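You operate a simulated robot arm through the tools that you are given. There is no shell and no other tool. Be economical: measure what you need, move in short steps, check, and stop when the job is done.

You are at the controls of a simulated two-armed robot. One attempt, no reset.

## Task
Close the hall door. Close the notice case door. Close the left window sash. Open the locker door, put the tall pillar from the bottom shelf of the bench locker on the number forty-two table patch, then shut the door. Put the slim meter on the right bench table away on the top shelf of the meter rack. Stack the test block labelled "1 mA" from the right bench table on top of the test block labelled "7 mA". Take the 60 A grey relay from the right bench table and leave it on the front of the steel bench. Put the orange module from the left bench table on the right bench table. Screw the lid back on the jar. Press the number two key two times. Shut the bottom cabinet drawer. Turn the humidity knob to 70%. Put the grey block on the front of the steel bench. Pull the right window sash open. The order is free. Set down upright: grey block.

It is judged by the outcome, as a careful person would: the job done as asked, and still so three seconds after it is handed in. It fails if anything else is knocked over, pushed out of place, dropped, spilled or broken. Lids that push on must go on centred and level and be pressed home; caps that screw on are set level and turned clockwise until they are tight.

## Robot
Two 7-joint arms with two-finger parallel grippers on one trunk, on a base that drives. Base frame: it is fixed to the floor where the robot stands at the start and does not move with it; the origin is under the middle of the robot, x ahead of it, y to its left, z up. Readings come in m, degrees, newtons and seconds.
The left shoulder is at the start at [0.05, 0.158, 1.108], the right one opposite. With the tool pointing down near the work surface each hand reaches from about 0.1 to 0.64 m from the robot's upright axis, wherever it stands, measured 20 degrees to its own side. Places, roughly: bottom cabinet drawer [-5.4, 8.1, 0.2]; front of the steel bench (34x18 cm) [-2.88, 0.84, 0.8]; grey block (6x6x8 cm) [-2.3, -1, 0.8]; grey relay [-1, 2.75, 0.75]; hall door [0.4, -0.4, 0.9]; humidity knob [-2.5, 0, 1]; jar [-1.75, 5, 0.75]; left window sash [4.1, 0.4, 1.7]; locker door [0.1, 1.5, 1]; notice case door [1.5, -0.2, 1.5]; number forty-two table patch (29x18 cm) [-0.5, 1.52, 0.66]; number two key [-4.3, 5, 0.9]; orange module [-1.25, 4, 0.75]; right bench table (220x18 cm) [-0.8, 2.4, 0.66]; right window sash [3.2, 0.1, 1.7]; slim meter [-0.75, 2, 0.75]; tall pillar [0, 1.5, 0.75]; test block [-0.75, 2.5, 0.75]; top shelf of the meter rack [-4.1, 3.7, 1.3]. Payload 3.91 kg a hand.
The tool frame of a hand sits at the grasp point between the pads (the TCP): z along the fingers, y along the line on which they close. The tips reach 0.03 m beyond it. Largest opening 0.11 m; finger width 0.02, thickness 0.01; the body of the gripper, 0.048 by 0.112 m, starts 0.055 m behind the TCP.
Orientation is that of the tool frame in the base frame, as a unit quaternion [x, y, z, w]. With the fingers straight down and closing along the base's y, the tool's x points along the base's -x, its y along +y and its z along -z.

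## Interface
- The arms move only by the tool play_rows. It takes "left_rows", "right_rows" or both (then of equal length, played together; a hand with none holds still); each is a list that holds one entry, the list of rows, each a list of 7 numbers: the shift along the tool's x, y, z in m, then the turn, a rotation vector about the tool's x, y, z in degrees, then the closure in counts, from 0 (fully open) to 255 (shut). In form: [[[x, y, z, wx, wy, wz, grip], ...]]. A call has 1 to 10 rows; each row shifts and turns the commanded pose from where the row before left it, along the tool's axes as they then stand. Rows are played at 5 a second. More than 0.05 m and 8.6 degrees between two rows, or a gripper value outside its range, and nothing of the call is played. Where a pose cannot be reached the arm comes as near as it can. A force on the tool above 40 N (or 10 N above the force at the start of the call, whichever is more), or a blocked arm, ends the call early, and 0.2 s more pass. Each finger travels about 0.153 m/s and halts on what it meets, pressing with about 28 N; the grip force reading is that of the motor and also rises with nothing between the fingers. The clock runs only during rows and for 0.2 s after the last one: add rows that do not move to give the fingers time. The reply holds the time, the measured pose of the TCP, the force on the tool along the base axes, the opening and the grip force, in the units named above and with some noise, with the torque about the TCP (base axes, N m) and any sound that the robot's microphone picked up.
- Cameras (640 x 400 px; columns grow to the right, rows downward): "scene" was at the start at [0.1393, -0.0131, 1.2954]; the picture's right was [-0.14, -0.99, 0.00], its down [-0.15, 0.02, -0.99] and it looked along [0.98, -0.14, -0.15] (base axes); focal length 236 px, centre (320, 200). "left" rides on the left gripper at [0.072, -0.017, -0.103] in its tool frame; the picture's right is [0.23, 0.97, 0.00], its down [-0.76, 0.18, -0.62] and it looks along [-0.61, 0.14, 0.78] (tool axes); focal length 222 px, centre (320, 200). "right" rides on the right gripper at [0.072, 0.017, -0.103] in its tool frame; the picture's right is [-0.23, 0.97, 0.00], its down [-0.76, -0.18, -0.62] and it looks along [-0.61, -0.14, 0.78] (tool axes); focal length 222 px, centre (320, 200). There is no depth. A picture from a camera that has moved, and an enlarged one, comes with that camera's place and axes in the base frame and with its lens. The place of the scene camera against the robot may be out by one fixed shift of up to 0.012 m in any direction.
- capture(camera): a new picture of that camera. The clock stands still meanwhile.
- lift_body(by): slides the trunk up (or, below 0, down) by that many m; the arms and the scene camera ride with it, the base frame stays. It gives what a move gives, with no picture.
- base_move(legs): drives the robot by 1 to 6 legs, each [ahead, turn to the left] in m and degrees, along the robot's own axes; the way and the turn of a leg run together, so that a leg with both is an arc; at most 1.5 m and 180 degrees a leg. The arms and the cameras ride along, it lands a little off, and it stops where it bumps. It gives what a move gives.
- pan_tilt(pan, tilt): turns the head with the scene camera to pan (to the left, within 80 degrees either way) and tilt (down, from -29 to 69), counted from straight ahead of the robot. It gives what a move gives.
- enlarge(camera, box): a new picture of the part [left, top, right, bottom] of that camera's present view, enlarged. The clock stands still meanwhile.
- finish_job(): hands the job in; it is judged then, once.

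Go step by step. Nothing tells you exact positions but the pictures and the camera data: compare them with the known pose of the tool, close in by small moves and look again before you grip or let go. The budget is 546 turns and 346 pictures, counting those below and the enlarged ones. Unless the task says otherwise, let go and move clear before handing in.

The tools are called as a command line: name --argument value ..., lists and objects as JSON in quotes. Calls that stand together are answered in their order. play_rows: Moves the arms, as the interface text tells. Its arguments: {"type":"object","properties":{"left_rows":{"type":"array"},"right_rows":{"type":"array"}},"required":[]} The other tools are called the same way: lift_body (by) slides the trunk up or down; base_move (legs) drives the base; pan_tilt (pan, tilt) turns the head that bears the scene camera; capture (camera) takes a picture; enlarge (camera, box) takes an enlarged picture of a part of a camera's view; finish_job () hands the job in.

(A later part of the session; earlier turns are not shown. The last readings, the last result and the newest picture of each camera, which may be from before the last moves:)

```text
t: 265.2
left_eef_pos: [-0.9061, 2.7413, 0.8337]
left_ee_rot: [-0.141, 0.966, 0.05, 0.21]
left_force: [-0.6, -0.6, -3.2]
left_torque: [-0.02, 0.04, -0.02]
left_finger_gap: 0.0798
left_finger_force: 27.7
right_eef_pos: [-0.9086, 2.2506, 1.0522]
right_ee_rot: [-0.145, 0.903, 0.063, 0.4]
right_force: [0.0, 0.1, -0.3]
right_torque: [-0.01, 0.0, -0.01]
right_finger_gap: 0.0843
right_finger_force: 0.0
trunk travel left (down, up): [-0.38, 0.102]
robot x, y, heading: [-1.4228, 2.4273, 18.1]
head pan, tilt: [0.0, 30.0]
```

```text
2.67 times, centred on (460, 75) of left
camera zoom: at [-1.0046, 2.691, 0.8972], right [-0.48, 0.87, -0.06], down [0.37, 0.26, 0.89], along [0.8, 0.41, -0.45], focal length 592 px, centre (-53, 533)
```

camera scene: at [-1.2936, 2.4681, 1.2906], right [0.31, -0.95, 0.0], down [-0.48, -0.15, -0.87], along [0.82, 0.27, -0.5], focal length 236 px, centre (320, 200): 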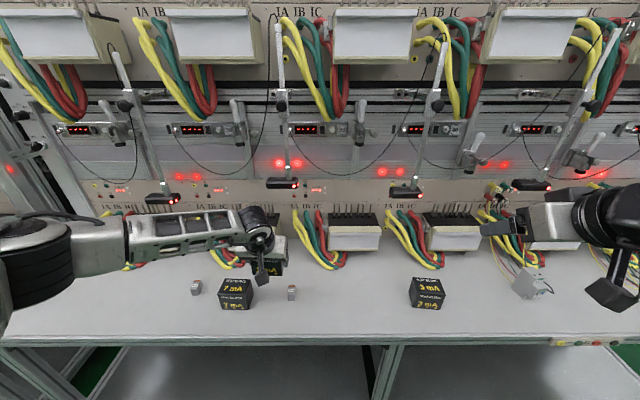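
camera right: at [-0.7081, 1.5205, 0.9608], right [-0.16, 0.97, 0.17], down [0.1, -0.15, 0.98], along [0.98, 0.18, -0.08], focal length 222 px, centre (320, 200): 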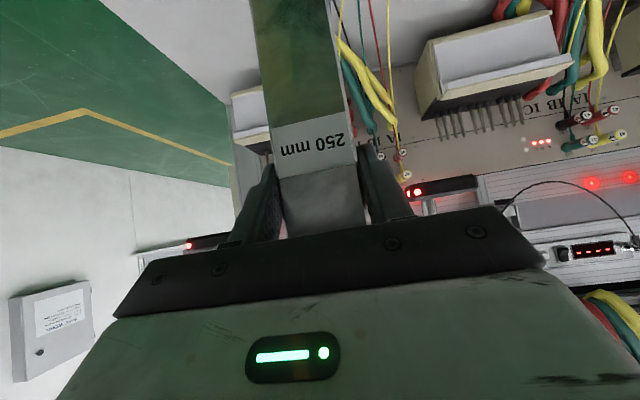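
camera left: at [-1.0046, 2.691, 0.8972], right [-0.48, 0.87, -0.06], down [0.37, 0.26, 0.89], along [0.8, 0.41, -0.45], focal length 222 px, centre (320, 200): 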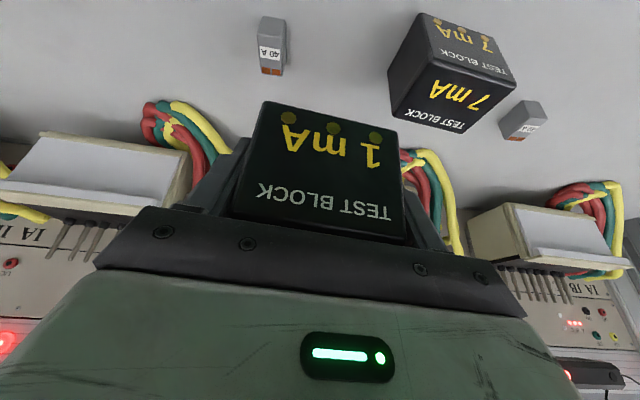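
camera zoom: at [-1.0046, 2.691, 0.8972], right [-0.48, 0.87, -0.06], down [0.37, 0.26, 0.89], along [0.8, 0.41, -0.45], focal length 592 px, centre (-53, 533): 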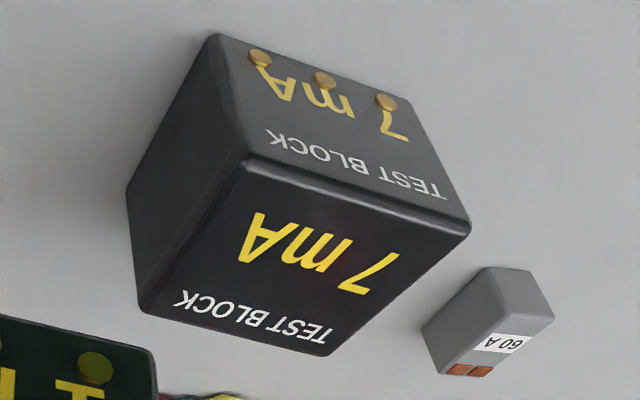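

The relay beside it reads 60 A. The 7 mA block's centre is at about (-0.933, 2.851); I'll move the held block above it.

play_rows --left_rows '[[[0, 0.04, 0, 0, 0, 0, 255], [0, 0.04, 0, 0, 0, 0, 255], [0.0018, 0.033, -0.001, 0, 0, -1.5, 255], [0, 0, 0, 0, 0, 0, 255]]]'

lift_body --by -0.03

capture --camera "left"

enlarge --camera "scene" --box '[150, 200, 350, 320]'

```text
t: 266.2
left_eef_pos: [-0.9404, 2.8456, 0.8392]
left_ee_rot: [-0.154, 0.964, 0.047, 0.211]
left_force: [0.6, -0.1, -3.3]
left_torque: [0.01, 0.02, 0.02]
left_finger_gap: 0.08
left_finger_force: 27.6
right_eef_pos: [-0.9088, 2.2507, 1.0529]
right_ee_rot: [-0.144, 0.903, 0.063, 0.4]
right_force: [-0.3, -0.3, -0.7]
right_torque: [0.03, 0.01, -0.01]
right_finger_gap: 0.0843
right_finger_force: 0.0
trunk travel left (down, up): [-0.38, 0.102]
robot x, y, heading: [-1.4219, 2.4281, 17.9]
head pan, tilt: [0.0, 30.0]
```

```text
t: 267.0
left_eef_pos: [-0.9402, 2.8478, 0.809]
left_ee_rot: [-0.153, 0.964, 0.047, 0.212]
left_force: [-0.2, -1.1, -3.5]
left_torque: [-0.03, -0.01, 0.02]
left_finger_gap: 0.0798
left_finger_force: 28.0
right_eef_pos: [-0.9084, 2.2496, 1.0228]
right_ee_rot: [-0.144, 0.903, 0.063, 0.401]
right_force: [0.2, 0.2, 0.0]
right_torque: [-0.01, -0.03, 0.0]
right_finger_gap: 0.0843
right_finger_force: 0.1
trunk travel left (down, up): [-0.35, 0.132]
robot x, y, heading: [-1.4278, 2.4278, 17.8]
head pan, tilt: [0.0, 30.0]
```

```text
242 pictures are left
camera left: at [-1.0379, 2.7945, 0.8717], right [-0.5, 0.86, -0.07], down [0.36, 0.28, 0.89], along [0.79, 0.42, -0.45], focal length 222 px, centre (320, 200)
```

left: 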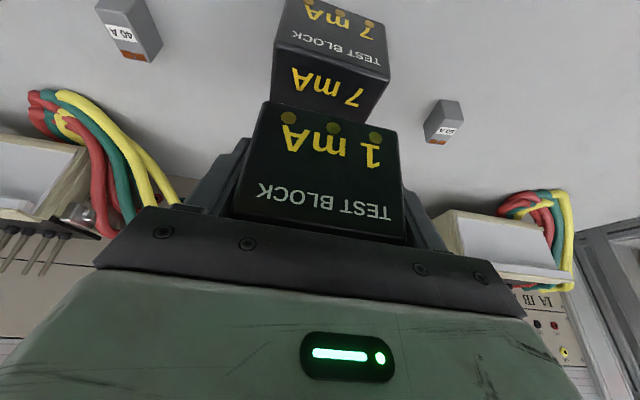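

```text
3.20 times, centred on (250, 260) of scene
camera zoom: at [-1.2938, 2.4683, 1.2606], right [0.31, -0.95, 0.0], down [-0.48, -0.15, -0.87], along [0.82, 0.27, -0.5], focal length 755 px, centre (544, 8)
```

zoom: 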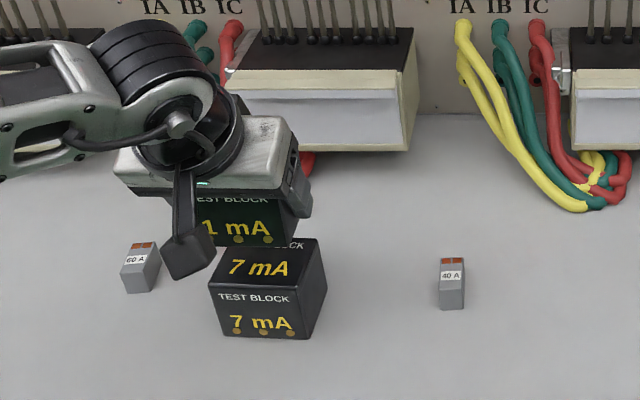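

Alignment is close; I'll shift 6 mm right and 4 mm back, then lower onto the 7 mA block.

play_rows --left_rows '[[[0.0036, -0.006, -0.0017, 0, 0, 0, 255], [0, 0, 0, 0, 0, 0, 255]]]'

lift_body --by -0.025

enlarge --camera "scene" --box '[190, 220, 290, 300]'

enlarge --camera "left" --box '[200, 0, 440, 180]'

```text
t: 267.6
left_eef_pos: [-0.9426, 2.8397, 0.8075]
left_ee_rot: [-0.154, 0.964, 0.047, 0.211]
left_force: [-0.9, 0.2, -2.6]
left_torque: [-0.02, 0.03, 0.0]
left_finger_gap: 0.0797
left_finger_force: 28.1
right_eef_pos: [-0.9086, 2.2502, 1.0231]
right_ee_rot: [-0.144, 0.903, 0.062, 0.399]
right_force: [-0.1, 0.8, -0.5]
right_torque: [-0.01, -0.02, 0.01]
right_finger_gap: 0.0841
right_finger_force: 0.0
trunk travel left (down, up): [-0.35, 0.132]
robot x, y, heading: [-1.4256, 2.4314, 17.8]
head pan, tilt: [0.0, 30.0]
```

```text
t: 268.3
left_eef_pos: [-0.9422, 2.8406, 0.783]
left_ee_rot: [-0.154, 0.964, 0.047, 0.211]
left_force: [0.2, -0.3, -3.1]
left_torque: [0.01, 0.03, 0.03]
left_finger_gap: 0.0798
left_finger_force: 27.6
right_eef_pos: [-0.9099, 2.2508, 0.998]
right_ee_rot: [-0.144, 0.903, 0.063, 0.401]
right_force: [-0.7, -0.6, -0.3]
right_torque: [0.01, -0.02, 0.02]
right_finger_gap: 0.0841
right_finger_force: 0.1
trunk travel left (down, up): [-0.325, 0.157]
robot x, y, heading: [-1.4233, 2.4276, 18.5]
head pan, tilt: [0.0, 30.0]
```

```text
5.00 times, centred on (240, 260) of scene
camera zoom: at [-1.2938, 2.4683, 1.2356], right [0.31, -0.95, 0.0], down [-0.48, -0.15, -0.87], along [0.82, 0.27, -0.5], focal length 1179 px, centre (720, -100)
```

zoom: 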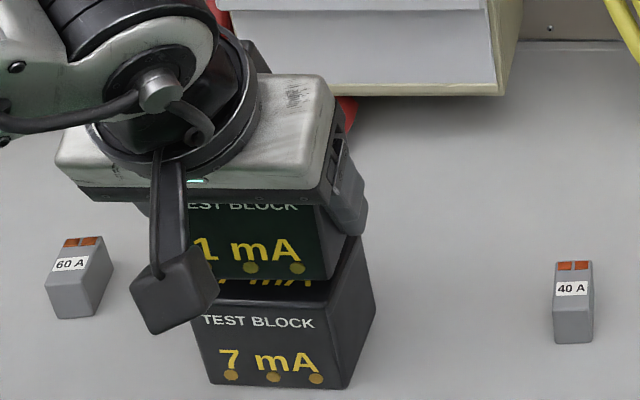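

```text
2.22 times, centred on (320, 90) of left
camera zoom: at [-1.04, 2.7877, 0.8464], right [-0.5, 0.86, -0.07], down [0.36, 0.28, 0.89], along [0.79, 0.42, -0.45], focal length 494 px, centre (320, 444)
```

zoom: 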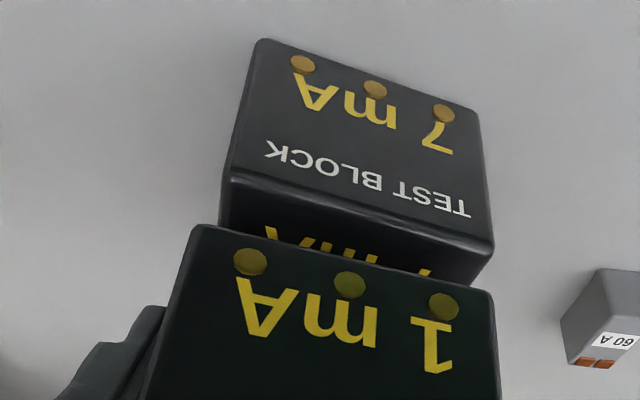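

The held block is about 4–5 mm right of the lower one, so I'll correct that and descend further.

play_rows --left_rows '[[[0, 0.0045, 0, 0, 0, 0, 255], [0, 0, 0, 0, 0, 0, 255]]]'

lift_body --by -0.012

enlarge --camera "scene" --box '[190, 220, 290, 300]'

enlarge --camera "left" --box '[200, 0, 440, 180]'

```text
t: 268.9
left_eef_pos: [-0.9435, 2.8452, 0.7832]
left_ee_rot: [-0.154, 0.964, 0.047, 0.211]
left_force: [0.1, 0.2, -3.1]
left_torque: [0.0, 0.02, -0.03]
left_finger_gap: 0.0796
left_finger_force: 28.1
right_eef_pos: [-0.9082, 2.2506, 0.9978]
right_ee_rot: [-0.144, 0.903, 0.063, 0.4]
right_force: [0.2, -0.2, 0.5]
right_torque: [0.02, 0.01, 0.0]
right_finger_gap: 0.0843
right_finger_force: 0.0
trunk travel left (down, up): [-0.325, 0.157]
robot x, y, heading: [-1.4267, 2.427, 17.7]
head pan, tilt: [0.0, 30.0]
```

```text
t: 269.5
left_eef_pos: [-0.944, 2.8442, 0.7718]
left_ee_rot: [-0.153, 0.964, 0.046, 0.211]
left_force: [0.5, 0.2, -3.6]
left_torque: [0.01, 0.04, -0.05]
left_finger_gap: 0.0801
left_finger_force: 28.4
right_eef_pos: [-0.9079, 2.25, 0.9856]
right_ee_rot: [-0.144, 0.903, 0.063, 0.4]
right_force: [-0.9, 0.0, -0.7]
right_torque: [-0.04, 0.0, 0.02]
right_finger_gap: 0.0842
right_finger_force: 0.1
trunk travel left (down, up): [-0.313, 0.169]
robot x, y, heading: [-1.425, 2.4281, 18.0]
head pan, tilt: [0.0, 30.0]
```

```text
5.00 times, centred on (240, 260) of scene
camera zoom: at [-1.2938, 2.4683, 1.2236], right [0.31, -0.95, 0.0], down [-0.48, -0.15, -0.87], along [0.82, 0.27, -0.5], focal length 1179 px, centre (720, -100)
```

zoom: 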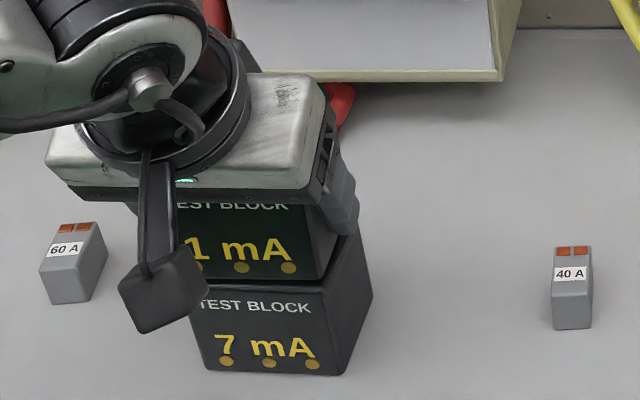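

```text
2.22 times, centred on (320, 90) of left
camera zoom: at [-1.0412, 2.7922, 0.8345], right [-0.5, 0.86, -0.07], down [0.36, 0.28, 0.89], along [0.79, 0.42, -0.45], focal length 494 px, centre (320, 444)
```

zoom: 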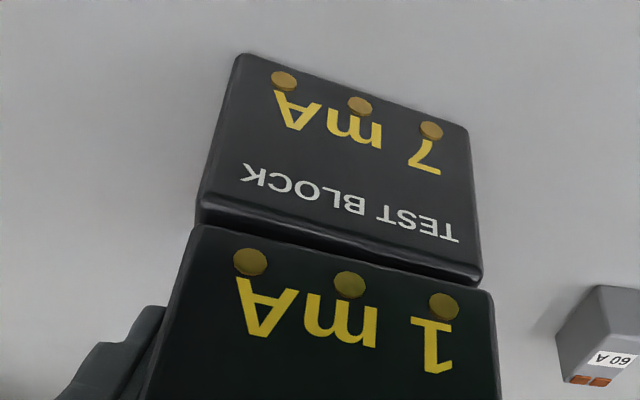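

Aligned well. Lowering in 2 mm steps until contact.

play_rows --left_rows '[[[0.0008, 0, 0.0018, 0, 0, 0, 255], [0.0008, 0, 0.0018, 0, 0, 0, 255], [0, 0, 0, 0, 0, 0, 255]]]'

```text
t: 270.3
left_eef_pos: [-0.9442, 2.845, 0.7677]
left_ee_rot: [-0.154, 0.964, 0.047, 0.211]
left_force: [0.1, 0.0, -2.1]
left_torque: [-0.06, 0.03, 0.0]
left_finger_gap: 0.08
left_finger_force: 28.4
right_eef_pos: [-0.9077, 2.2486, 0.9858]
right_ee_rot: [-0.144, 0.903, 0.062, 0.4]
right_force: [0.6, -0.1, -0.1]
right_torque: [-0.01, 0.01, -0.01]
right_finger_gap: 0.0842
right_finger_force: 0.1
trunk travel left (down, up): [-0.313, 0.169]
robot x, y, heading: [-1.4254, 2.4252, 17.9]
head pan, tilt: [0.0, 30.0]
```

play_rows --left_rows '[[[0.0008, 0, 0.0018, 0, 0, 0, 255], [0, 0, 0, 0, 0, 0, 255]]]'

play_rows --left_rows '[[[0.0008, 0, 0.0018, 0, 0, 0, 255], [0, 0, 0, 0, 0, 0, 255]]]'

enlarge --camera "scene" --box '[190, 220, 290, 300]'

```text
t: 270.9
left_eef_pos: [-0.9439, 2.8443, 0.7679]
left_ee_rot: [-0.155, 0.964, 0.046, 0.213]
left_force: [-2.7, 1.0, 8.7]
left_torque: [-0.47, 0.17, -0.1]
left_finger_gap: 0.0798
left_finger_force: 28.2
right_eef_pos: [-0.9087, 2.2488, 0.9864]
right_ee_rot: [-0.144, 0.903, 0.062, 0.401]
right_force: [0.4, 0.3, -0.9]
right_torque: [0.0, 0.03, -0.01]
right_finger_gap: 0.0843
right_finger_force: 0.0
trunk travel left (down, up): [-0.313, 0.169]
robot x, y, heading: [-1.4227, 2.4242, 18.1]
head pan, tilt: [0.0, 30.0]
```

```text
t: 271.5
left_eef_pos: [-0.9435, 2.8437, 0.7676]
left_ee_rot: [-0.154, 0.963, 0.047, 0.215]
left_force: [-1.3, 0.6, 20.1]
left_torque: [-1.02, 0.31, -0.09]
left_finger_gap: 0.0801
left_finger_force: 28.3
right_eef_pos: [-0.9094, 2.2483, 0.9855]
right_ee_rot: [-0.144, 0.902, 0.063, 0.401]
right_force: [0.2, 0.7, -0.2]
right_torque: [-0.01, 0.02, 0.0]
right_finger_gap: 0.0843
right_finger_force: 0.1
trunk travel left (down, up): [-0.313, 0.169]
robot x, y, heading: [-1.4281, 2.4284, 17.9]
head pan, tilt: [0.0, 30.0]
```

```text
5.00 times, centred on (240, 260) of scene
camera zoom: at [-1.2955, 2.467, 1.2241], right [0.31, -0.95, 0.0], down [-0.47, -0.15, -0.87], along [0.82, 0.27, -0.5], focal length 1179 px, centre (720, -100)
```

zoom: 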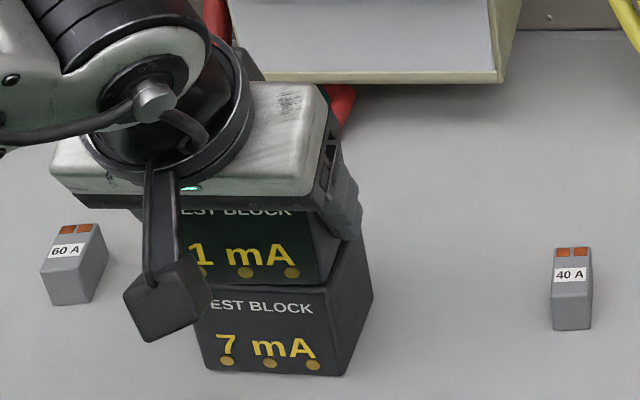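

Seated. I'll relieve the pressure, open the fingers and rise with the trunk.

play_rows --left_rows '[[[-0.0012, 0, -0.0027, 0, 0, 0, 255], [0, 0, 0, 0, 0, 0, 180], [0, 0, 0, 0, 0, 0, 0], [0, 0, 0, 0, 0, 0, 0], [0, 0, 0, 0, 0, 0, 0]]]'

lift_body --by 0.12

capture --camera "left"

capture --camera "scene"

```text
t: 272.7
left_eef_pos: [-0.9434, 2.845, 0.7669]
left_ee_rot: [-0.153, 0.964, 0.046, 0.211]
left_force: [0.5, -0.1, -1.2]
left_torque: [0.01, -0.01, -0.01]
left_finger_gap: 0.1102
left_finger_force: 0.1
right_eef_pos: [-0.9081, 2.2491, 0.9854]
right_ee_rot: [-0.144, 0.903, 0.062, 0.401]
right_force: [0.5, -0.6, 0.5]
right_torque: [0.01, 0.0, -0.01]
right_finger_gap: 0.0841
right_finger_force: 0.0
trunk travel left (down, up): [-0.313, 0.169]
robot x, y, heading: [-1.4238, 2.4287, 18.1]
head pan, tilt: [0.0, 30.0]
```

```text
t: 274.2
left_eef_pos: [-0.9449, 2.8452, 0.8862]
left_ee_rot: [-0.154, 0.964, 0.048, 0.212]
left_force: [-0.9, -0.4, 0.4]
left_torque: [0.03, -0.01, 0.01]
left_finger_gap: 0.1099
left_finger_force: 0.0
right_eef_pos: [-0.9083, 2.2504, 1.1041]
right_ee_rot: [-0.144, 0.903, 0.062, 0.4]
right_force: [-0.3, 0.4, -0.1]
right_torque: [0.02, 0.0, 0.0]
right_finger_gap: 0.0842
right_finger_force: 0.0
trunk travel left (down, up): [-0.433, 0.049]
robot x, y, heading: [-1.4242, 2.4291, 18.2]
head pan, tilt: [0.0, 30.0]
```

```text
235 pictures are left
camera left: at [-1.0415, 2.7925, 0.9499], right [-0.5, 0.86, -0.07], down [0.36, 0.28, 0.89], along [0.79, 0.42, -0.45], focal length 222 px, centre (320, 200)
```

left: 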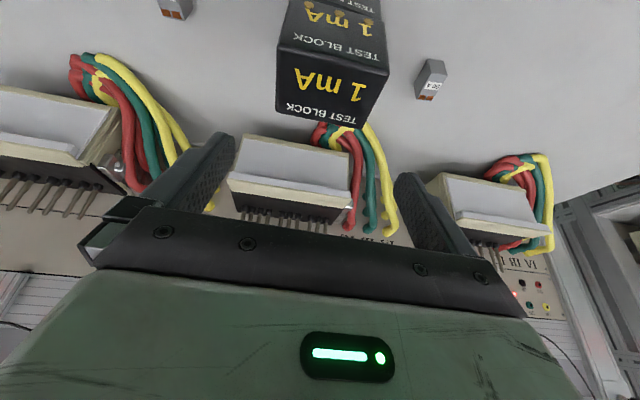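

```text
234 pictures are left
camera scene: at [-1.2938, 2.4681, 1.3436], right [0.31, -0.95, 0.0], down [-0.48, -0.15, -0.87], along [0.82, 0.27, -0.5], focal length 236 px, centre (320, 200)
```

scene: 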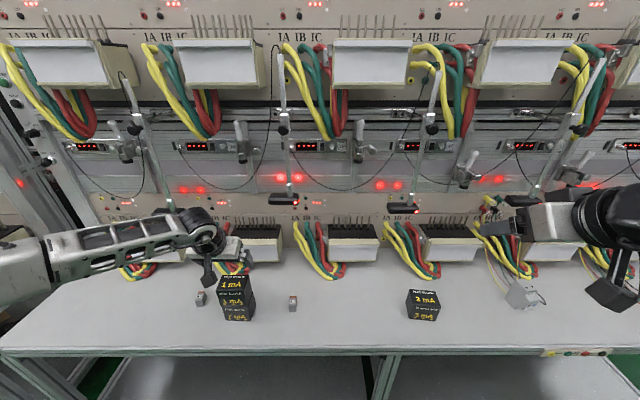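

The 1 mA block is stacked squarely on the 7 mA block. Next I'll shift the base left to reach the 60 A relay comfortably.

base_move --legs '[[-0.4, 0], [0, 30], [0.36, 0], [0, -30], [0.08, 0]]'

capture --camera "scene"

capture --camera "left"

```text
t: 282.2
left_eef_pos: [-1.0065, 3.0103, 0.886]
left_ee_rot: [-0.155, 0.964, 0.047, 0.211]
left_force: [0.1, 0.0, -0.5]
left_torque: [0.01, 0.01, -0.02]
left_finger_gap: 0.1098
left_finger_force: 0.0
right_eef_pos: [-0.9695, 2.4153, 1.1048]
right_ee_rot: [-0.145, 0.903, 0.063, 0.4]
right_force: [0.2, -0.6, 0.4]
right_torque: [0.03, -0.01, 0.0]
right_finger_gap: 0.0842
right_finger_force: 0.1
trunk travel left (down, up): [-0.433, 0.049]
robot x, y, heading: [-1.4852, 2.5911, 18.3]
head pan, tilt: [0.0, 30.0]
```

```text
233 pictures are left
camera scene: at [-1.3551, 2.6335, 1.3435], right [0.31, -0.95, 0.0], down [-0.48, -0.16, -0.87], along [0.82, 0.27, -0.5], focal length 236 px, centre (320, 200)
```

scene: 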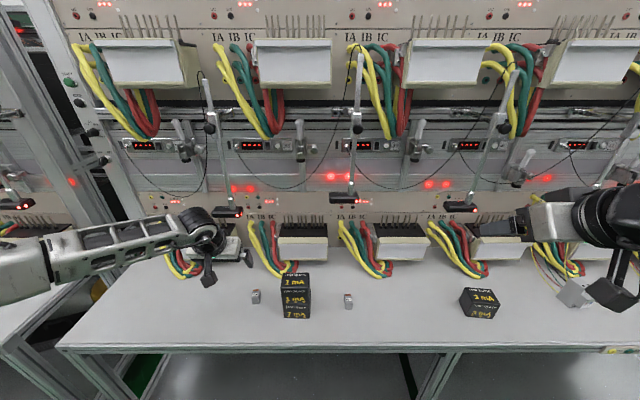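

```text
232 pictures are left
camera left: at [-1.1035, 2.958, 0.9496], right [-0.51, 0.86, -0.07], down [0.36, 0.28, 0.89], along [0.79, 0.42, -0.45], focal length 222 px, centre (320, 200)
```

left: 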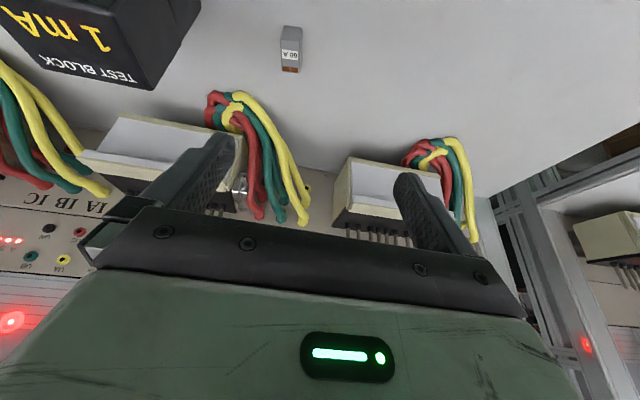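

enlarge --camera "left" --box '[240, 10, 340, 90]'

enlarge --camera "scene" --box '[230, 270, 330, 330]'

```text
5.00 times, centred on (290, 50) of left
camera zoom: at [-1.1035, 2.958, 0.9496], right [-0.51, 0.86, -0.07], down [0.36, 0.28, 0.89], along [0.79, 0.42, -0.45], focal length 1111 px, centre (470, 950)
```

zoom: 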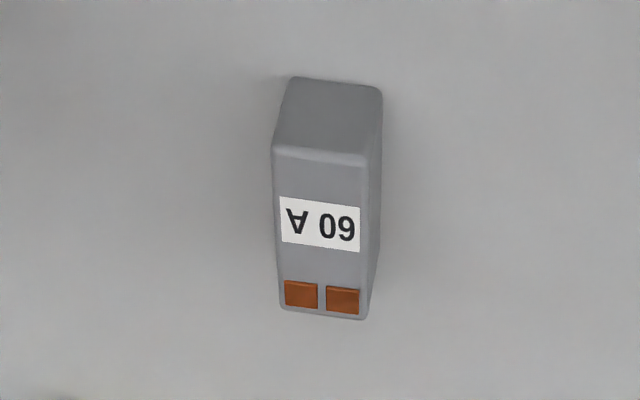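

```text
6.40 times, centred on (280, 300) of scene
camera zoom: at [-1.3551, 2.6335, 1.3435], right [0.31, -0.95, 0.0], down [-0.48, -0.16, -0.87], along [0.82, 0.27, -0.5], focal length 1509 px, centre (576, -440)
```

zoom: 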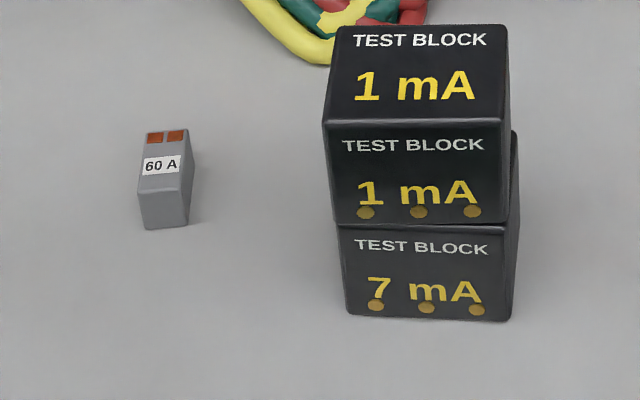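

The 60 A relay is about 2.1 cm wide, 3.6 cm deep, with its long axis yawed about 6–9° more than the tool. I'll move the left hand above it and align the yaw.

play_rows --left_rows '[[[-0.025, -0.02, 0.0115, 0, 0, 0, 0], [-0.025, -0.02, 0.0115, -2.6, 0, -5.5, 80], [0, 0, 0, 0, 0, 0, 80]]]'

lift_body --by -0.11

capture --camera "left"

enlarge --camera "scene" --box '[210, 230, 330, 310]'

```text
t: 283.0
left_eef_pos: [-0.9426, 2.9885, 0.8854]
left_ee_rot: [-0.205, 0.954, 0.058, 0.21]
left_force: [-0.2, 0.2, 0.5]
left_torque: [-0.01, -0.02, 0.0]
left_finger_gap: 0.0755
left_finger_force: 0.0
right_eef_pos: [-0.9707, 2.417, 1.1058]
right_ee_rot: [-0.145, 0.903, 0.063, 0.401]
right_force: [0.0, 0.1, -0.6]
right_torque: [0.02, -0.04, 0.02]
right_finger_gap: 0.0841
right_finger_force: 0.1
trunk travel left (down, up): [-0.433, 0.049]
robot x, y, heading: [-1.4884, 2.5937, 18.3]
head pan, tilt: [0.0, 30.0]
```

```text
t: 284.4
left_eef_pos: [-0.9428, 2.9885, 0.7753]
left_ee_rot: [-0.206, 0.954, 0.059, 0.209]
left_force: [0.6, -0.3, -1.3]
left_torque: [-0.02, -0.01, 0.0]
left_finger_gap: 0.0754
left_finger_force: 0.0
right_eef_pos: [-0.9705, 2.4149, 0.9968]
right_ee_rot: [-0.145, 0.903, 0.063, 0.4]
right_force: [-0.3, 0.2, 0.0]
right_torque: [0.04, -0.02, -0.02]
right_finger_gap: 0.0843
right_finger_force: 0.0
trunk travel left (down, up): [-0.323, 0.159]
robot x, y, heading: [-1.4859, 2.5955, 18.1]
head pan, tilt: [0.0, 30.0]
```

```text
229 pictures are left
camera left: at [-1.0337, 2.9263, 0.8378], right [-0.59, 0.8, -0.07], down [0.32, 0.32, 0.89], along [0.74, 0.51, -0.45], focal length 222 px, centre (320, 200)
```

left: 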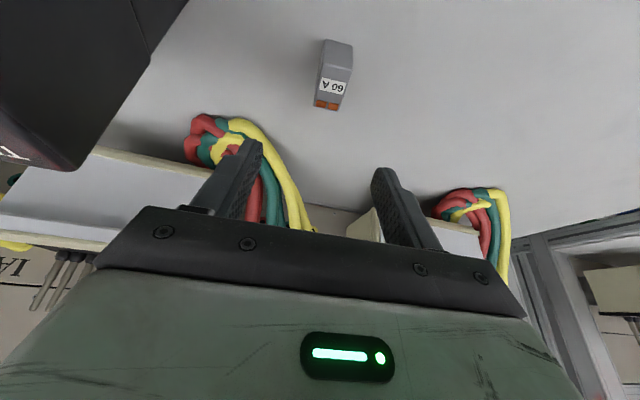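

```text
5.00 times, centred on (270, 270) of scene
camera zoom: at [-1.3561, 2.6331, 1.2337], right [0.31, -0.95, 0.0], down [-0.48, -0.16, -0.87], along [0.82, 0.27, -0.5], focal length 1179 px, centre (570, -150)
```

zoom: 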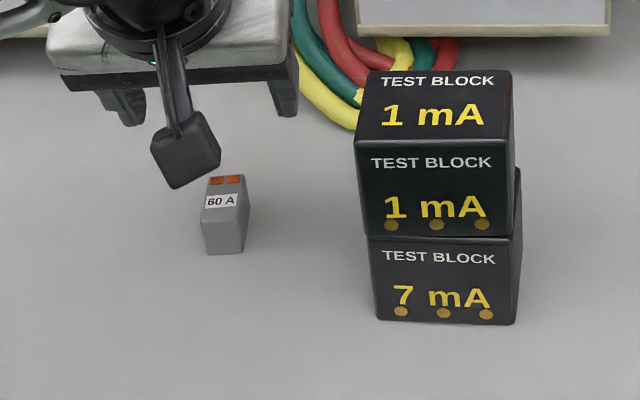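

Right above it. Lowering 8 cm.

lift_body --by -0.078

capture --camera "left"

```text
t: 285.5
left_eef_pos: [-0.9426, 2.9891, 0.6975]
left_ee_rot: [-0.206, 0.954, 0.058, 0.21]
left_force: [-0.2, -0.5, -0.2]
left_torque: [-0.05, 0.01, 0.03]
left_finger_gap: 0.0756
left_finger_force: 0.0
right_eef_pos: [-0.9695, 2.4155, 0.9174]
right_ee_rot: [-0.144, 0.903, 0.063, 0.4]
right_force: [0.4, 0.5, 0.0]
right_torque: [-0.02, 0.03, 0.01]
right_finger_gap: 0.0842
right_finger_force: 0.0
trunk travel left (down, up): [-0.245, 0.237]
robot x, y, heading: [-1.4858, 2.5893, 17.9]
head pan, tilt: [0.0, 30.0]
```

```text
227 pictures are left
camera left: at [-1.0337, 2.9263, 0.7598], right [-0.59, 0.8, -0.07], down [0.32, 0.32, 0.89], along [0.74, 0.51, -0.45], focal length 222 px, centre (320, 200)
```

left: 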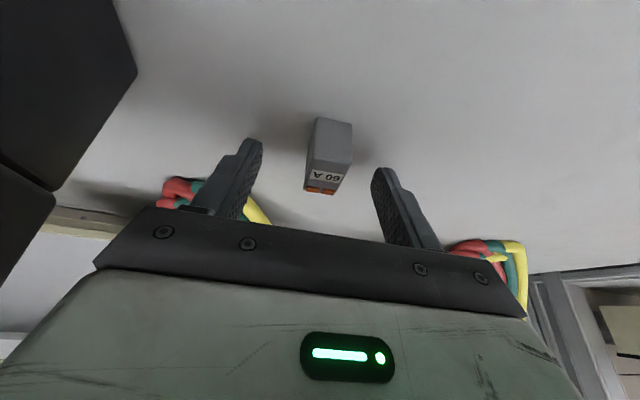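

lift_body --by -0.004

play_rows --left_rows '[[[0, 0, 0, 0, 0, 0, 160], [0, 0, 0, 0, 0, 0, 255], [0, 0, 0, 0, 0, 0, 255], [0, 0, 0, 0, 0, 0, 255]]]'

lift_body --by 0.1

capture --camera "left"

```text
t: 286.1
left_eef_pos: [-0.9433, 2.9873, 0.6947]
left_ee_rot: [-0.206, 0.954, 0.059, 0.209]
left_force: [0.2, 0.1, 0.8]
left_torque: [0.02, -0.04, -0.01]
left_finger_gap: 0.0753
left_finger_force: 0.1
right_eef_pos: [-0.9693, 2.4156, 0.914]
right_ee_rot: [-0.145, 0.903, 0.063, 0.4]
right_force: [-0.8, 0.0, -0.6]
right_torque: [0.03, 0.0, 0.01]
right_finger_gap: 0.0846
right_finger_force: 0.1
trunk travel left (down, up): [-0.241, 0.241]
robot x, y, heading: [-1.4854, 2.5928, 18.2]
head pan, tilt: [0.0, 30.0]
```

```text
t: 287.1
left_eef_pos: [-0.9419, 2.9881, 0.6921]
left_ee_rot: [-0.206, 0.954, 0.059, 0.211]
left_force: [-0.8, 0.0, -0.2]
left_torque: [0.0, -0.03, -0.01]
left_finger_gap: 0.0211
left_finger_force: 27.7
right_eef_pos: [-0.9695, 2.415, 0.9132]
right_ee_rot: [-0.145, 0.903, 0.063, 0.401]
right_force: [0.1, -0.1, 0.8]
right_torque: [0.02, 0.0, -0.01]
right_finger_gap: 0.0845
right_finger_force: 0.1
trunk travel left (down, up): [-0.241, 0.241]
robot x, y, heading: [-1.4886, 2.5906, 18.2]
head pan, tilt: [0.0, 30.0]
```

```text
t: 288.4
left_eef_pos: [-0.9423, 2.9894, 0.7931]
left_ee_rot: [-0.205, 0.954, 0.058, 0.209]
left_force: [0.5, -0.3, -1.5]
left_torque: [0.05, 0.03, 0.01]
left_finger_gap: 0.0212
left_finger_force: 28.0
right_eef_pos: [-0.9716, 2.4155, 1.0131]
right_ee_rot: [-0.145, 0.903, 0.063, 0.4]
right_force: [1.0, -0.4, -0.4]
right_torque: [0.02, -0.04, 0.02]
right_finger_gap: 0.0838
right_finger_force: 0.1
trunk travel left (down, up): [-0.341, 0.141]
robot x, y, heading: [-1.4913, 2.5946, 18.2]
head pan, tilt: [0.0, 30.0]
```

```text
226 pictures are left
camera left: at [-1.0336, 2.9263, 0.8555], right [-0.59, 0.8, -0.07], down [0.32, 0.32, 0.89], along [0.74, 0.51, -0.45], focal length 222 px, centre (320, 200)
```

left: 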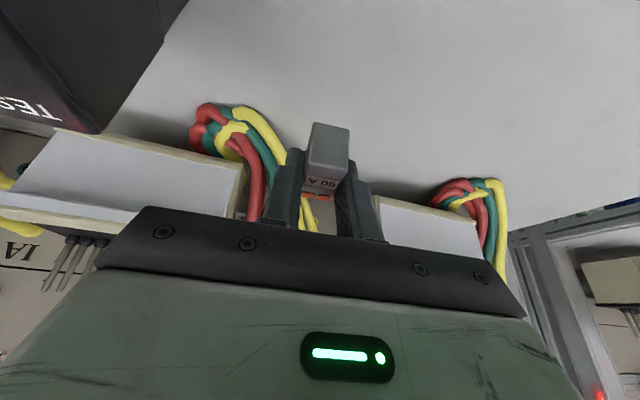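

The relay is held. Next is the slim meter for the right hand, so I'll back away and shift along the bench.

base_move --legs '[[-0.6, 0], [0, -60], [0.61, 0], [0, 60], [0.12, 0]]'

lift_body --by 0.08

pan_tilt --pan -15 --tilt 30

capture --camera "scene"

```text
t: 300.9
left_eef_pos: [-0.9356, 2.4315, 0.7933]
left_ee_rot: [-0.204, 0.954, 0.058, 0.21]
left_force: [0.7, 0.5, -0.1]
left_torque: [-0.01, 0.0, 0.01]
left_finger_gap: 0.0213
left_finger_force: 28.2
right_eef_pos: [-0.9659, 1.8577, 1.0129]
right_ee_rot: [-0.144, 0.903, 0.063, 0.401]
right_force: [0.0, -1.2, 0.0]
right_torque: [0.02, 0.02, -0.03]
right_finger_gap: 0.0844
right_finger_force: 0.0
trunk travel left (down, up): [-0.341, 0.141]
robot x, y, heading: [-1.4818, 2.0382, 17.7]
head pan, tilt: [0.0, 30.0]
```

```text
t: 302.1
left_eef_pos: [-0.9358, 2.4324, 0.8728]
left_ee_rot: [-0.205, 0.954, 0.058, 0.21]
left_force: [-0.6, -0.1, -0.5]
left_torque: [0.0, 0.02, 0.0]
left_finger_gap: 0.0211
left_finger_force: 27.6
right_eef_pos: [-0.9652, 1.8579, 1.0936]
right_ee_rot: [-0.143, 0.903, 0.062, 0.401]
right_force: [0.1, 0.5, 0.0]
right_torque: [0.0, 0.0, -0.03]
right_finger_gap: 0.0842
right_finger_force: 0.1
trunk travel left (down, up): [-0.421, 0.061]
robot x, y, heading: [-1.4815, 2.0378, 18.1]
head pan, tilt: [0.0, 30.0]
```

```text
t: 302.9
left_eef_pos: [-0.9358, 2.4323, 0.8729]
left_ee_rot: [-0.204, 0.954, 0.058, 0.21]
left_force: [1.1, 0.6, -0.7]
left_torque: [0.01, 0.04, 0.01]
left_finger_gap: 0.0212
left_finger_force: 28.4
right_eef_pos: [-0.9664, 1.8578, 1.0927]
right_ee_rot: [-0.143, 0.903, 0.063, 0.401]
right_force: [0.3, -0.1, -1.1]
right_torque: [0.01, -0.02, -0.01]
right_finger_gap: 0.0841
right_finger_force: 0.1
trunk travel left (down, up): [-0.421, 0.061]
robot x, y, heading: [-1.4832, 2.0367, 17.9]
head pan, tilt: [-15.0, 30.0]
```

```text
225 pictures are left
camera scene: at [-1.3467, 2.0542, 1.3316], right [0.05, -1.0, 0.0], down [-0.5, -0.03, -0.87], along [0.86, 0.04, -0.5], focal length 236 px, centre (320, 200)
```

scene: 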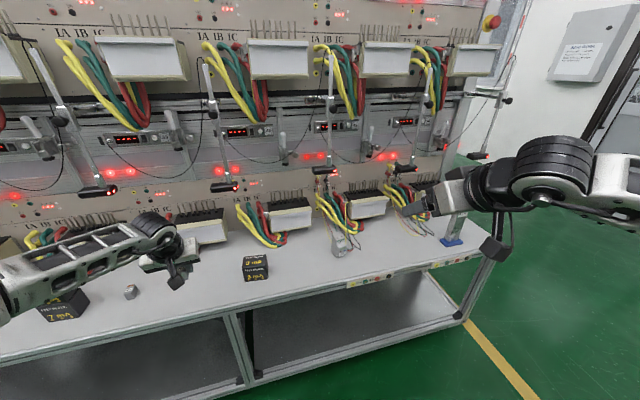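

enlarge --camera "scene" --box '[280, 190, 440, 280]'

capture --camera "right"

```text
4.00 times, centred on (360, 235) of scene
camera zoom: at [-1.3467, 2.0542, 1.3316], right [0.05, -1.0, 0.0], down [-0.5, -0.03, -0.87], along [0.86, 0.04, -0.5], focal length 943 px, centre (160, 60)
```

zoom: 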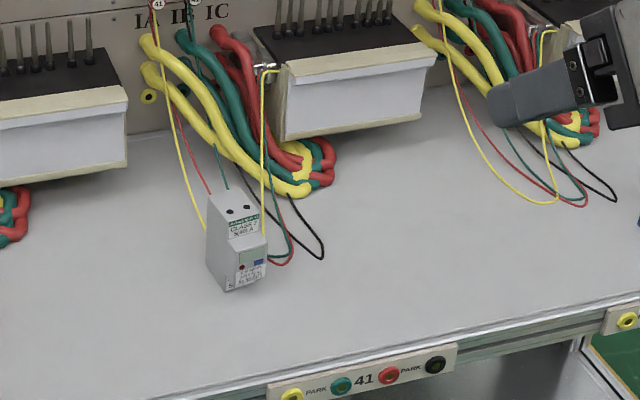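

```text
223 pictures are left
camera right: at [-1.0891, 1.8362, 1.1103], right [-0.15, 0.97, 0.17], down [0.1, -0.15, 0.98], along [0.98, 0.17, -0.08], focal length 222 px, centre (320, 200)
```

right: 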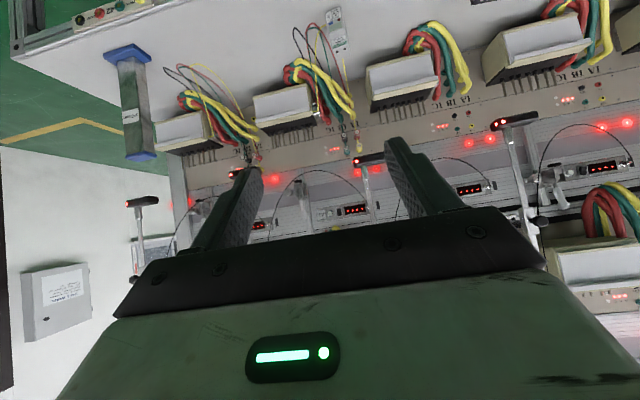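

The slim meter's footprint is about 3.6 × 4.7 cm with its faces yawed about 16° left of square, centred near (-0.646, 2.008) and about 10 cm tall. I'll move in a bit and bring the right hand above it, yawed to match.

base_move --legs '[[0.13, 0]]'

play_rows --right_rows '[[[0.01, 0.015, 0.04, -5.9, 0, -5.4, 60], [0.01, 0.015, 0.04, -5.9, 0, -5.4, 60], [0, 0, 0.045, 0, 0, 0, 60], [0, 0, 0.045, 0, 0, 0, 60], [0, 0, 0.0, 0, 0, 0, 60]]]'

capture --camera "right"

enlarge --camera "scene" --box '[260, 170, 460, 310]'

```text
t: 304.2
left_eef_pos: [-0.8096, 2.4729, 0.8737]
left_ee_rot: [-0.204, 0.954, 0.058, 0.21]
left_force: [0.0, 0.0, -0.4]
left_torque: [0.01, -0.01, 0.02]
left_finger_gap: 0.0211
left_finger_force: 28.2
right_eef_pos: [-0.8399, 1.8988, 1.0928]
right_ee_rot: [-0.143, 0.903, 0.062, 0.4]
right_force: [0.5, -0.1, 0.5]
right_torque: [0.02, 0.0, 0.04]
right_finger_gap: 0.0842
right_finger_force: 0.0
trunk travel left (down, up): [-0.421, 0.061]
robot x, y, heading: [-1.3567, 2.0754, 17.9]
head pan, tilt: [-15.0, 30.0]
```

```text
t: 305.4
left_eef_pos: [-0.8099, 2.4731, 0.873]
left_ee_rot: [-0.204, 0.954, 0.058, 0.21]
left_force: [0.3, 0.3, -0.4]
left_torque: [0.01, -0.03, 0.03]
left_finger_gap: 0.021
left_finger_force: 27.9
right_eef_pos: [-0.7531, 1.9788, 0.9658]
right_ee_rot: [-0.268, 0.874, 0.117, 0.388]
right_force: [-1.1, 0.0, 0.8]
right_torque: [0.04, 0.0, 0.01]
right_finger_gap: 0.0841
right_finger_force: 0.1
trunk travel left (down, up): [-0.421, 0.061]
robot x, y, heading: [-1.3573, 2.0782, 18.0]
head pan, tilt: [-15.0, 30.0]
```

```text
222 pictures are left
camera right: at [-0.8646, 1.9243, 0.9835], right [-0.42, 0.89, 0.16], down [0.14, -0.12, 0.98], along [0.9, 0.43, -0.08], focal length 222 px, centre (320, 200)
```

right: 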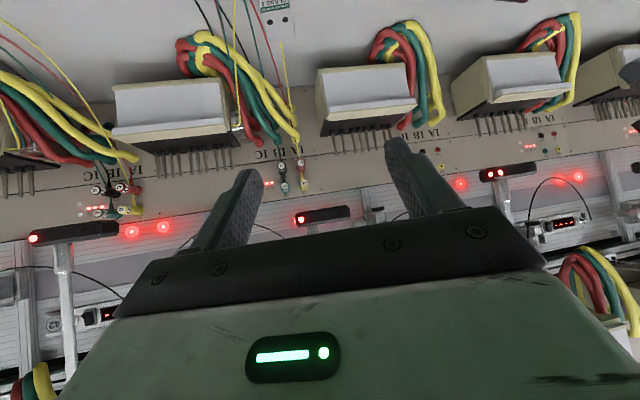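

```text
2.86 times, centred on (360, 240) of scene
camera zoom: at [-1.2207, 2.0949, 1.3317], right [0.05, -1.0, 0.0], down [-0.5, -0.03, -0.87], along [0.86, 0.04, -0.5], focal length 674 px, centre (206, 86)
```

zoom: 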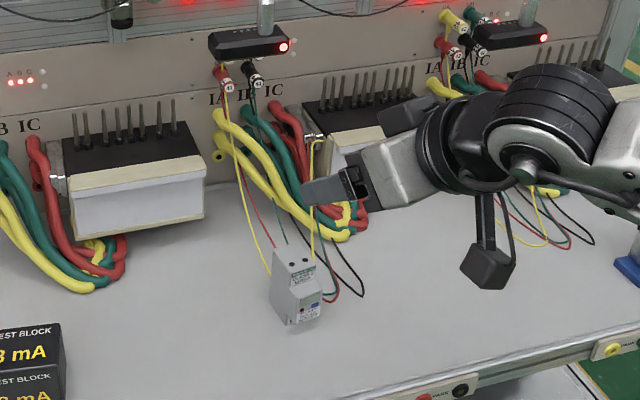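

I'll pitch the right hand steeper so its camera can see the meter.

play_rows --right_rows '[[[0, 0, 0, 0, 8, 0, 60], [0, 0, 0, 0, 8, 0, 60], [0, 0, 0, 0, 6, 0, 60], [0, 0, 0.0, 0, 0, 0, 60]]]'

capture --camera "right"

```text
t: 306.4
left_eef_pos: [-0.8102, 2.4746, 0.8731]
left_ee_rot: [-0.204, 0.955, 0.058, 0.208]
left_force: [-0.1, 0.3, -0.8]
left_torque: [-0.05, 0.06, 0.0]
left_finger_gap: 0.021
left_finger_force: 27.6
right_eef_pos: [-0.7525, 1.9807, 0.9656]
right_ee_rot: [-0.286, 0.932, 0.063, 0.213]
right_force: [0.2, -0.2, -0.2]
right_torque: [-0.01, 0.01, -0.01]
right_finger_gap: 0.0842
right_finger_force: 0.1
trunk travel left (down, up): [-0.421, 0.061]
robot x, y, heading: [-1.3578, 2.0787, 18.0]
head pan, tilt: [-15.0, 30.0]
```

```text
220 pictures are left
camera right: at [-0.8527, 1.9338, 1.0281], right [-0.37, 0.92, 0.09], down [0.44, 0.09, 0.89], along [0.81, 0.38, -0.44], focal length 222 px, centre (320, 200)
```

right: 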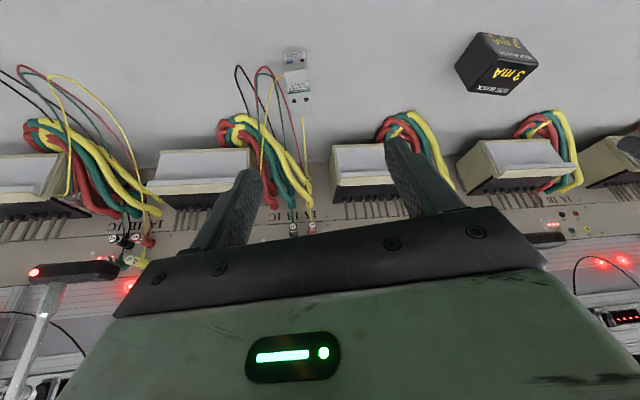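

enlarge --camera "right" --box '[240, 30, 360, 130]'

```text
4.00 times, centred on (300, 80) of right
camera zoom: at [-0.8527, 1.9338, 1.0281], right [-0.37, 0.92, 0.09], down [0.44, 0.09, 0.89], along [0.81, 0.38, -0.44], focal length 888 px, centre (400, 680)
```

zoom: 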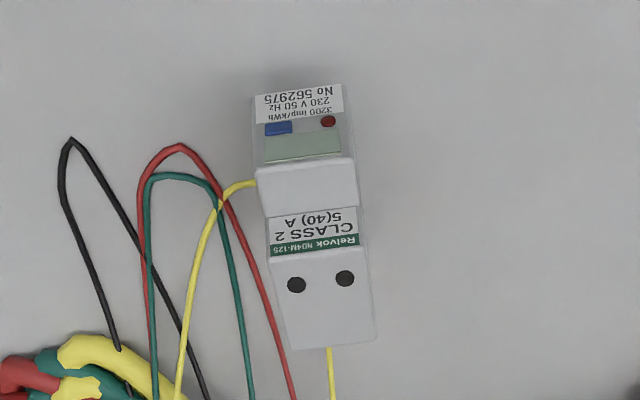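

Now I see it clearly: yaw about 26°, centre about (-0.638, 2.018), 3.5 cm wide. Aligning and moving above it.

play_rows --right_rows '[[[0, 0, 0, 3.46, 0, 7.2, 60], [-0.014, -0.004, 0.04, 0, 0, 0, 60], [-0.014, -0.004, 0.04, 0, 0, 0, 60], [-0.014, -0.004, 0.04, 0, 0, 0, 60], [-0.014, -0.004, 0.04, 0, 0, 0, 60], [0, 0, 0.0, 0, 0, 0, 60]]]'

capture --camera "right"

enlarge --camera "scene" --box '[260, 170, 460, 310]'

```text
t: 307.8
left_eef_pos: [-0.8098, 2.4729, 0.8732]
left_ee_rot: [-0.204, 0.954, 0.057, 0.21]
left_force: [-0.1, -0.4, -0.7]
left_torque: [0.02, -0.01, 0.01]
left_finger_gap: 0.0214
left_finger_force: 28.0
right_eef_pos: [-0.6387, 2.0184, 0.8466]
right_ee_rot: [-0.219, 0.95, 0.049, 0.218]
right_force: [0.6, 0.3, 0.0]
right_torque: [0.01, -0.01, 0.0]
right_finger_gap: 0.0843
right_finger_force: 0.0
trunk travel left (down, up): [-0.421, 0.061]
robot x, y, heading: [-1.359, 2.0828, 18.0]
head pan, tilt: [-15.0, 30.0]
```

```text
218 pictures are left
camera right: at [-0.7442, 1.9863, 0.908], right [-0.24, 0.97, 0.1], down [0.45, 0.02, 0.89], along [0.86, 0.26, -0.44], focal length 222 px, centre (320, 200)
```

right: 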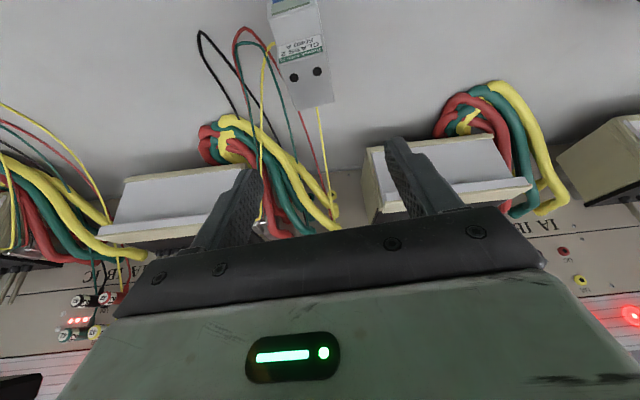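

```text
2.86 times, centred on (360, 240) of scene
camera zoom: at [-1.2207, 2.0948, 1.3317], right [0.05, -1.0, 0.0], down [-0.5, -0.03, -0.87], along [0.86, 0.04, -0.5], focal length 674 px, centre (206, 86)
```

zoom: 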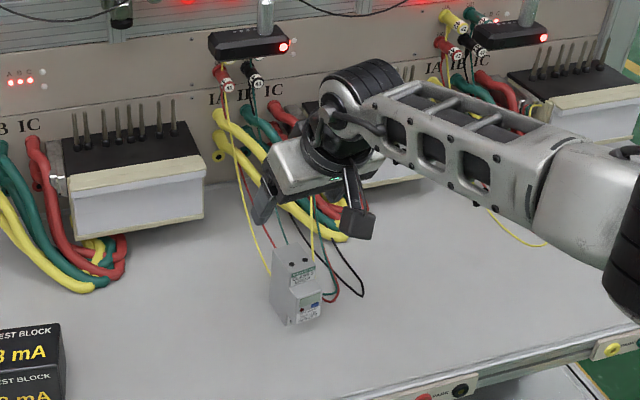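

Centred over it. Descending with the arm.

play_rows --right_rows '[[[0.0173, 0, 0.036, 0, 0, 0, 60], [0.0173, 0, 0.036, 0, 0, 0, 60], [0, 0, 0.0, 0, 0, 0, 60]]]'

capture --camera "right"

```text
t: 308.6
left_eef_pos: [-0.8102, 2.4731, 0.8725]
left_ee_rot: [-0.204, 0.954, 0.059, 0.21]
left_force: [0.1, -0.3, -1.1]
left_torque: [-0.03, -0.03, 0.03]
left_finger_gap: 0.0213
left_finger_force: 27.4
right_eef_pos: [-0.6483, 2.0121, 0.792]
right_ee_rot: [-0.22, 0.949, 0.048, 0.219]
right_force: [0.3, 0.5, 0.0]
right_torque: [-0.03, -0.03, -0.01]
right_finger_gap: 0.0841
right_finger_force: 0.2
right hand out of reach, approached as far as the arm can: row 1, 2
trunk travel left (down, up): [-0.421, 0.061]
robot x, y, heading: [-1.3621, 2.0779, 17.5]
head pan, tilt: [-15.0, 30.0]
```

```text
216 pictures are left
camera right: at [-0.7542, 1.9793, 0.8546], right [-0.24, 0.97, 0.09], down [0.45, 0.02, 0.89], along [0.86, 0.26, -0.44], focal length 222 px, centre (320, 200)
```

right: 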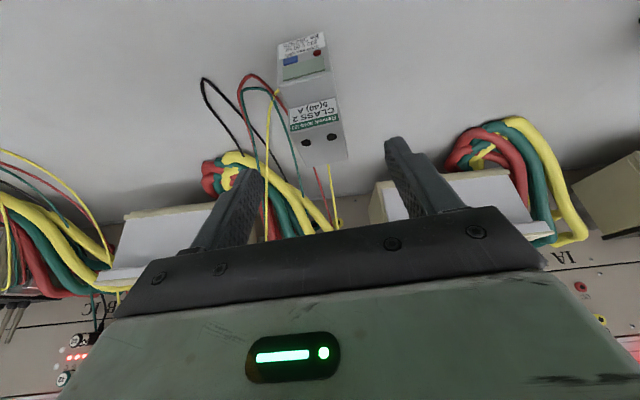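

The arm is at its reach; I'll drive 4 cm closer and correct.

base_move --legs '[[0.04, 0]]'

play_rows --right_rows '[[[0.024, 0, -0.0115, 0, 0, 0, 60], [0, 0, 0.0, 0, 0, 0, 60]]]'

capture --camera "right"

```text
t: 309.4
left_eef_pos: [-0.772, 2.4852, 0.8726]
left_ee_rot: [-0.204, 0.954, 0.058, 0.21]
left_force: [-0.9, 1.3, -0.7]
left_torque: [-0.01, 0.01, 0.0]
left_finger_gap: 0.021
left_finger_force: 28.9
right_eef_pos: [-0.6103, 2.0241, 0.7913]
right_ee_rot: [-0.22, 0.95, 0.049, 0.218]
right_force: [0.2, -1.0, -0.4]
right_torque: [0.01, -0.02, 0.01]
right_finger_gap: 0.0839
right_finger_force: 0.0
trunk travel left (down, up): [-0.421, 0.061]
robot x, y, heading: [-1.3216, 2.0897, 18.2]
head pan, tilt: [-15.0, 30.0]
```

```text
t: 310.0
left_eef_pos: [-0.7728, 2.486, 0.8726]
left_ee_rot: [-0.205, 0.955, 0.058, 0.209]
left_force: [0.6, 0.0, -0.1]
left_torque: [0.0, 0.03, -0.02]
left_finger_gap: 0.0212
left_finger_force: 27.4
right_eef_pos: [-0.6359, 2.0115, 0.7911]
right_ee_rot: [-0.218, 0.95, 0.047, 0.22]
right_force: [-0.1, -1.0, -0.2]
right_torque: [0.06, -0.03, -0.03]
right_finger_gap: 0.0841
right_finger_force: 0.1
trunk travel left (down, up): [-0.421, 0.061]
robot x, y, heading: [-1.3162, 2.0921, 17.7]
head pan, tilt: [-15.0, 30.0]
```

```text
215 pictures are left
camera right: at [-0.7402, 1.98, 0.8538], right [-0.24, 0.97, 0.09], down [0.45, 0.02, 0.89], along [0.86, 0.26, -0.44], focal length 222 px, centre (320, 200)
```

right: 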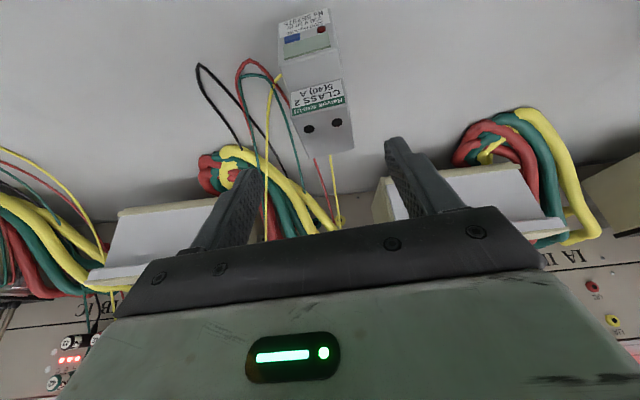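

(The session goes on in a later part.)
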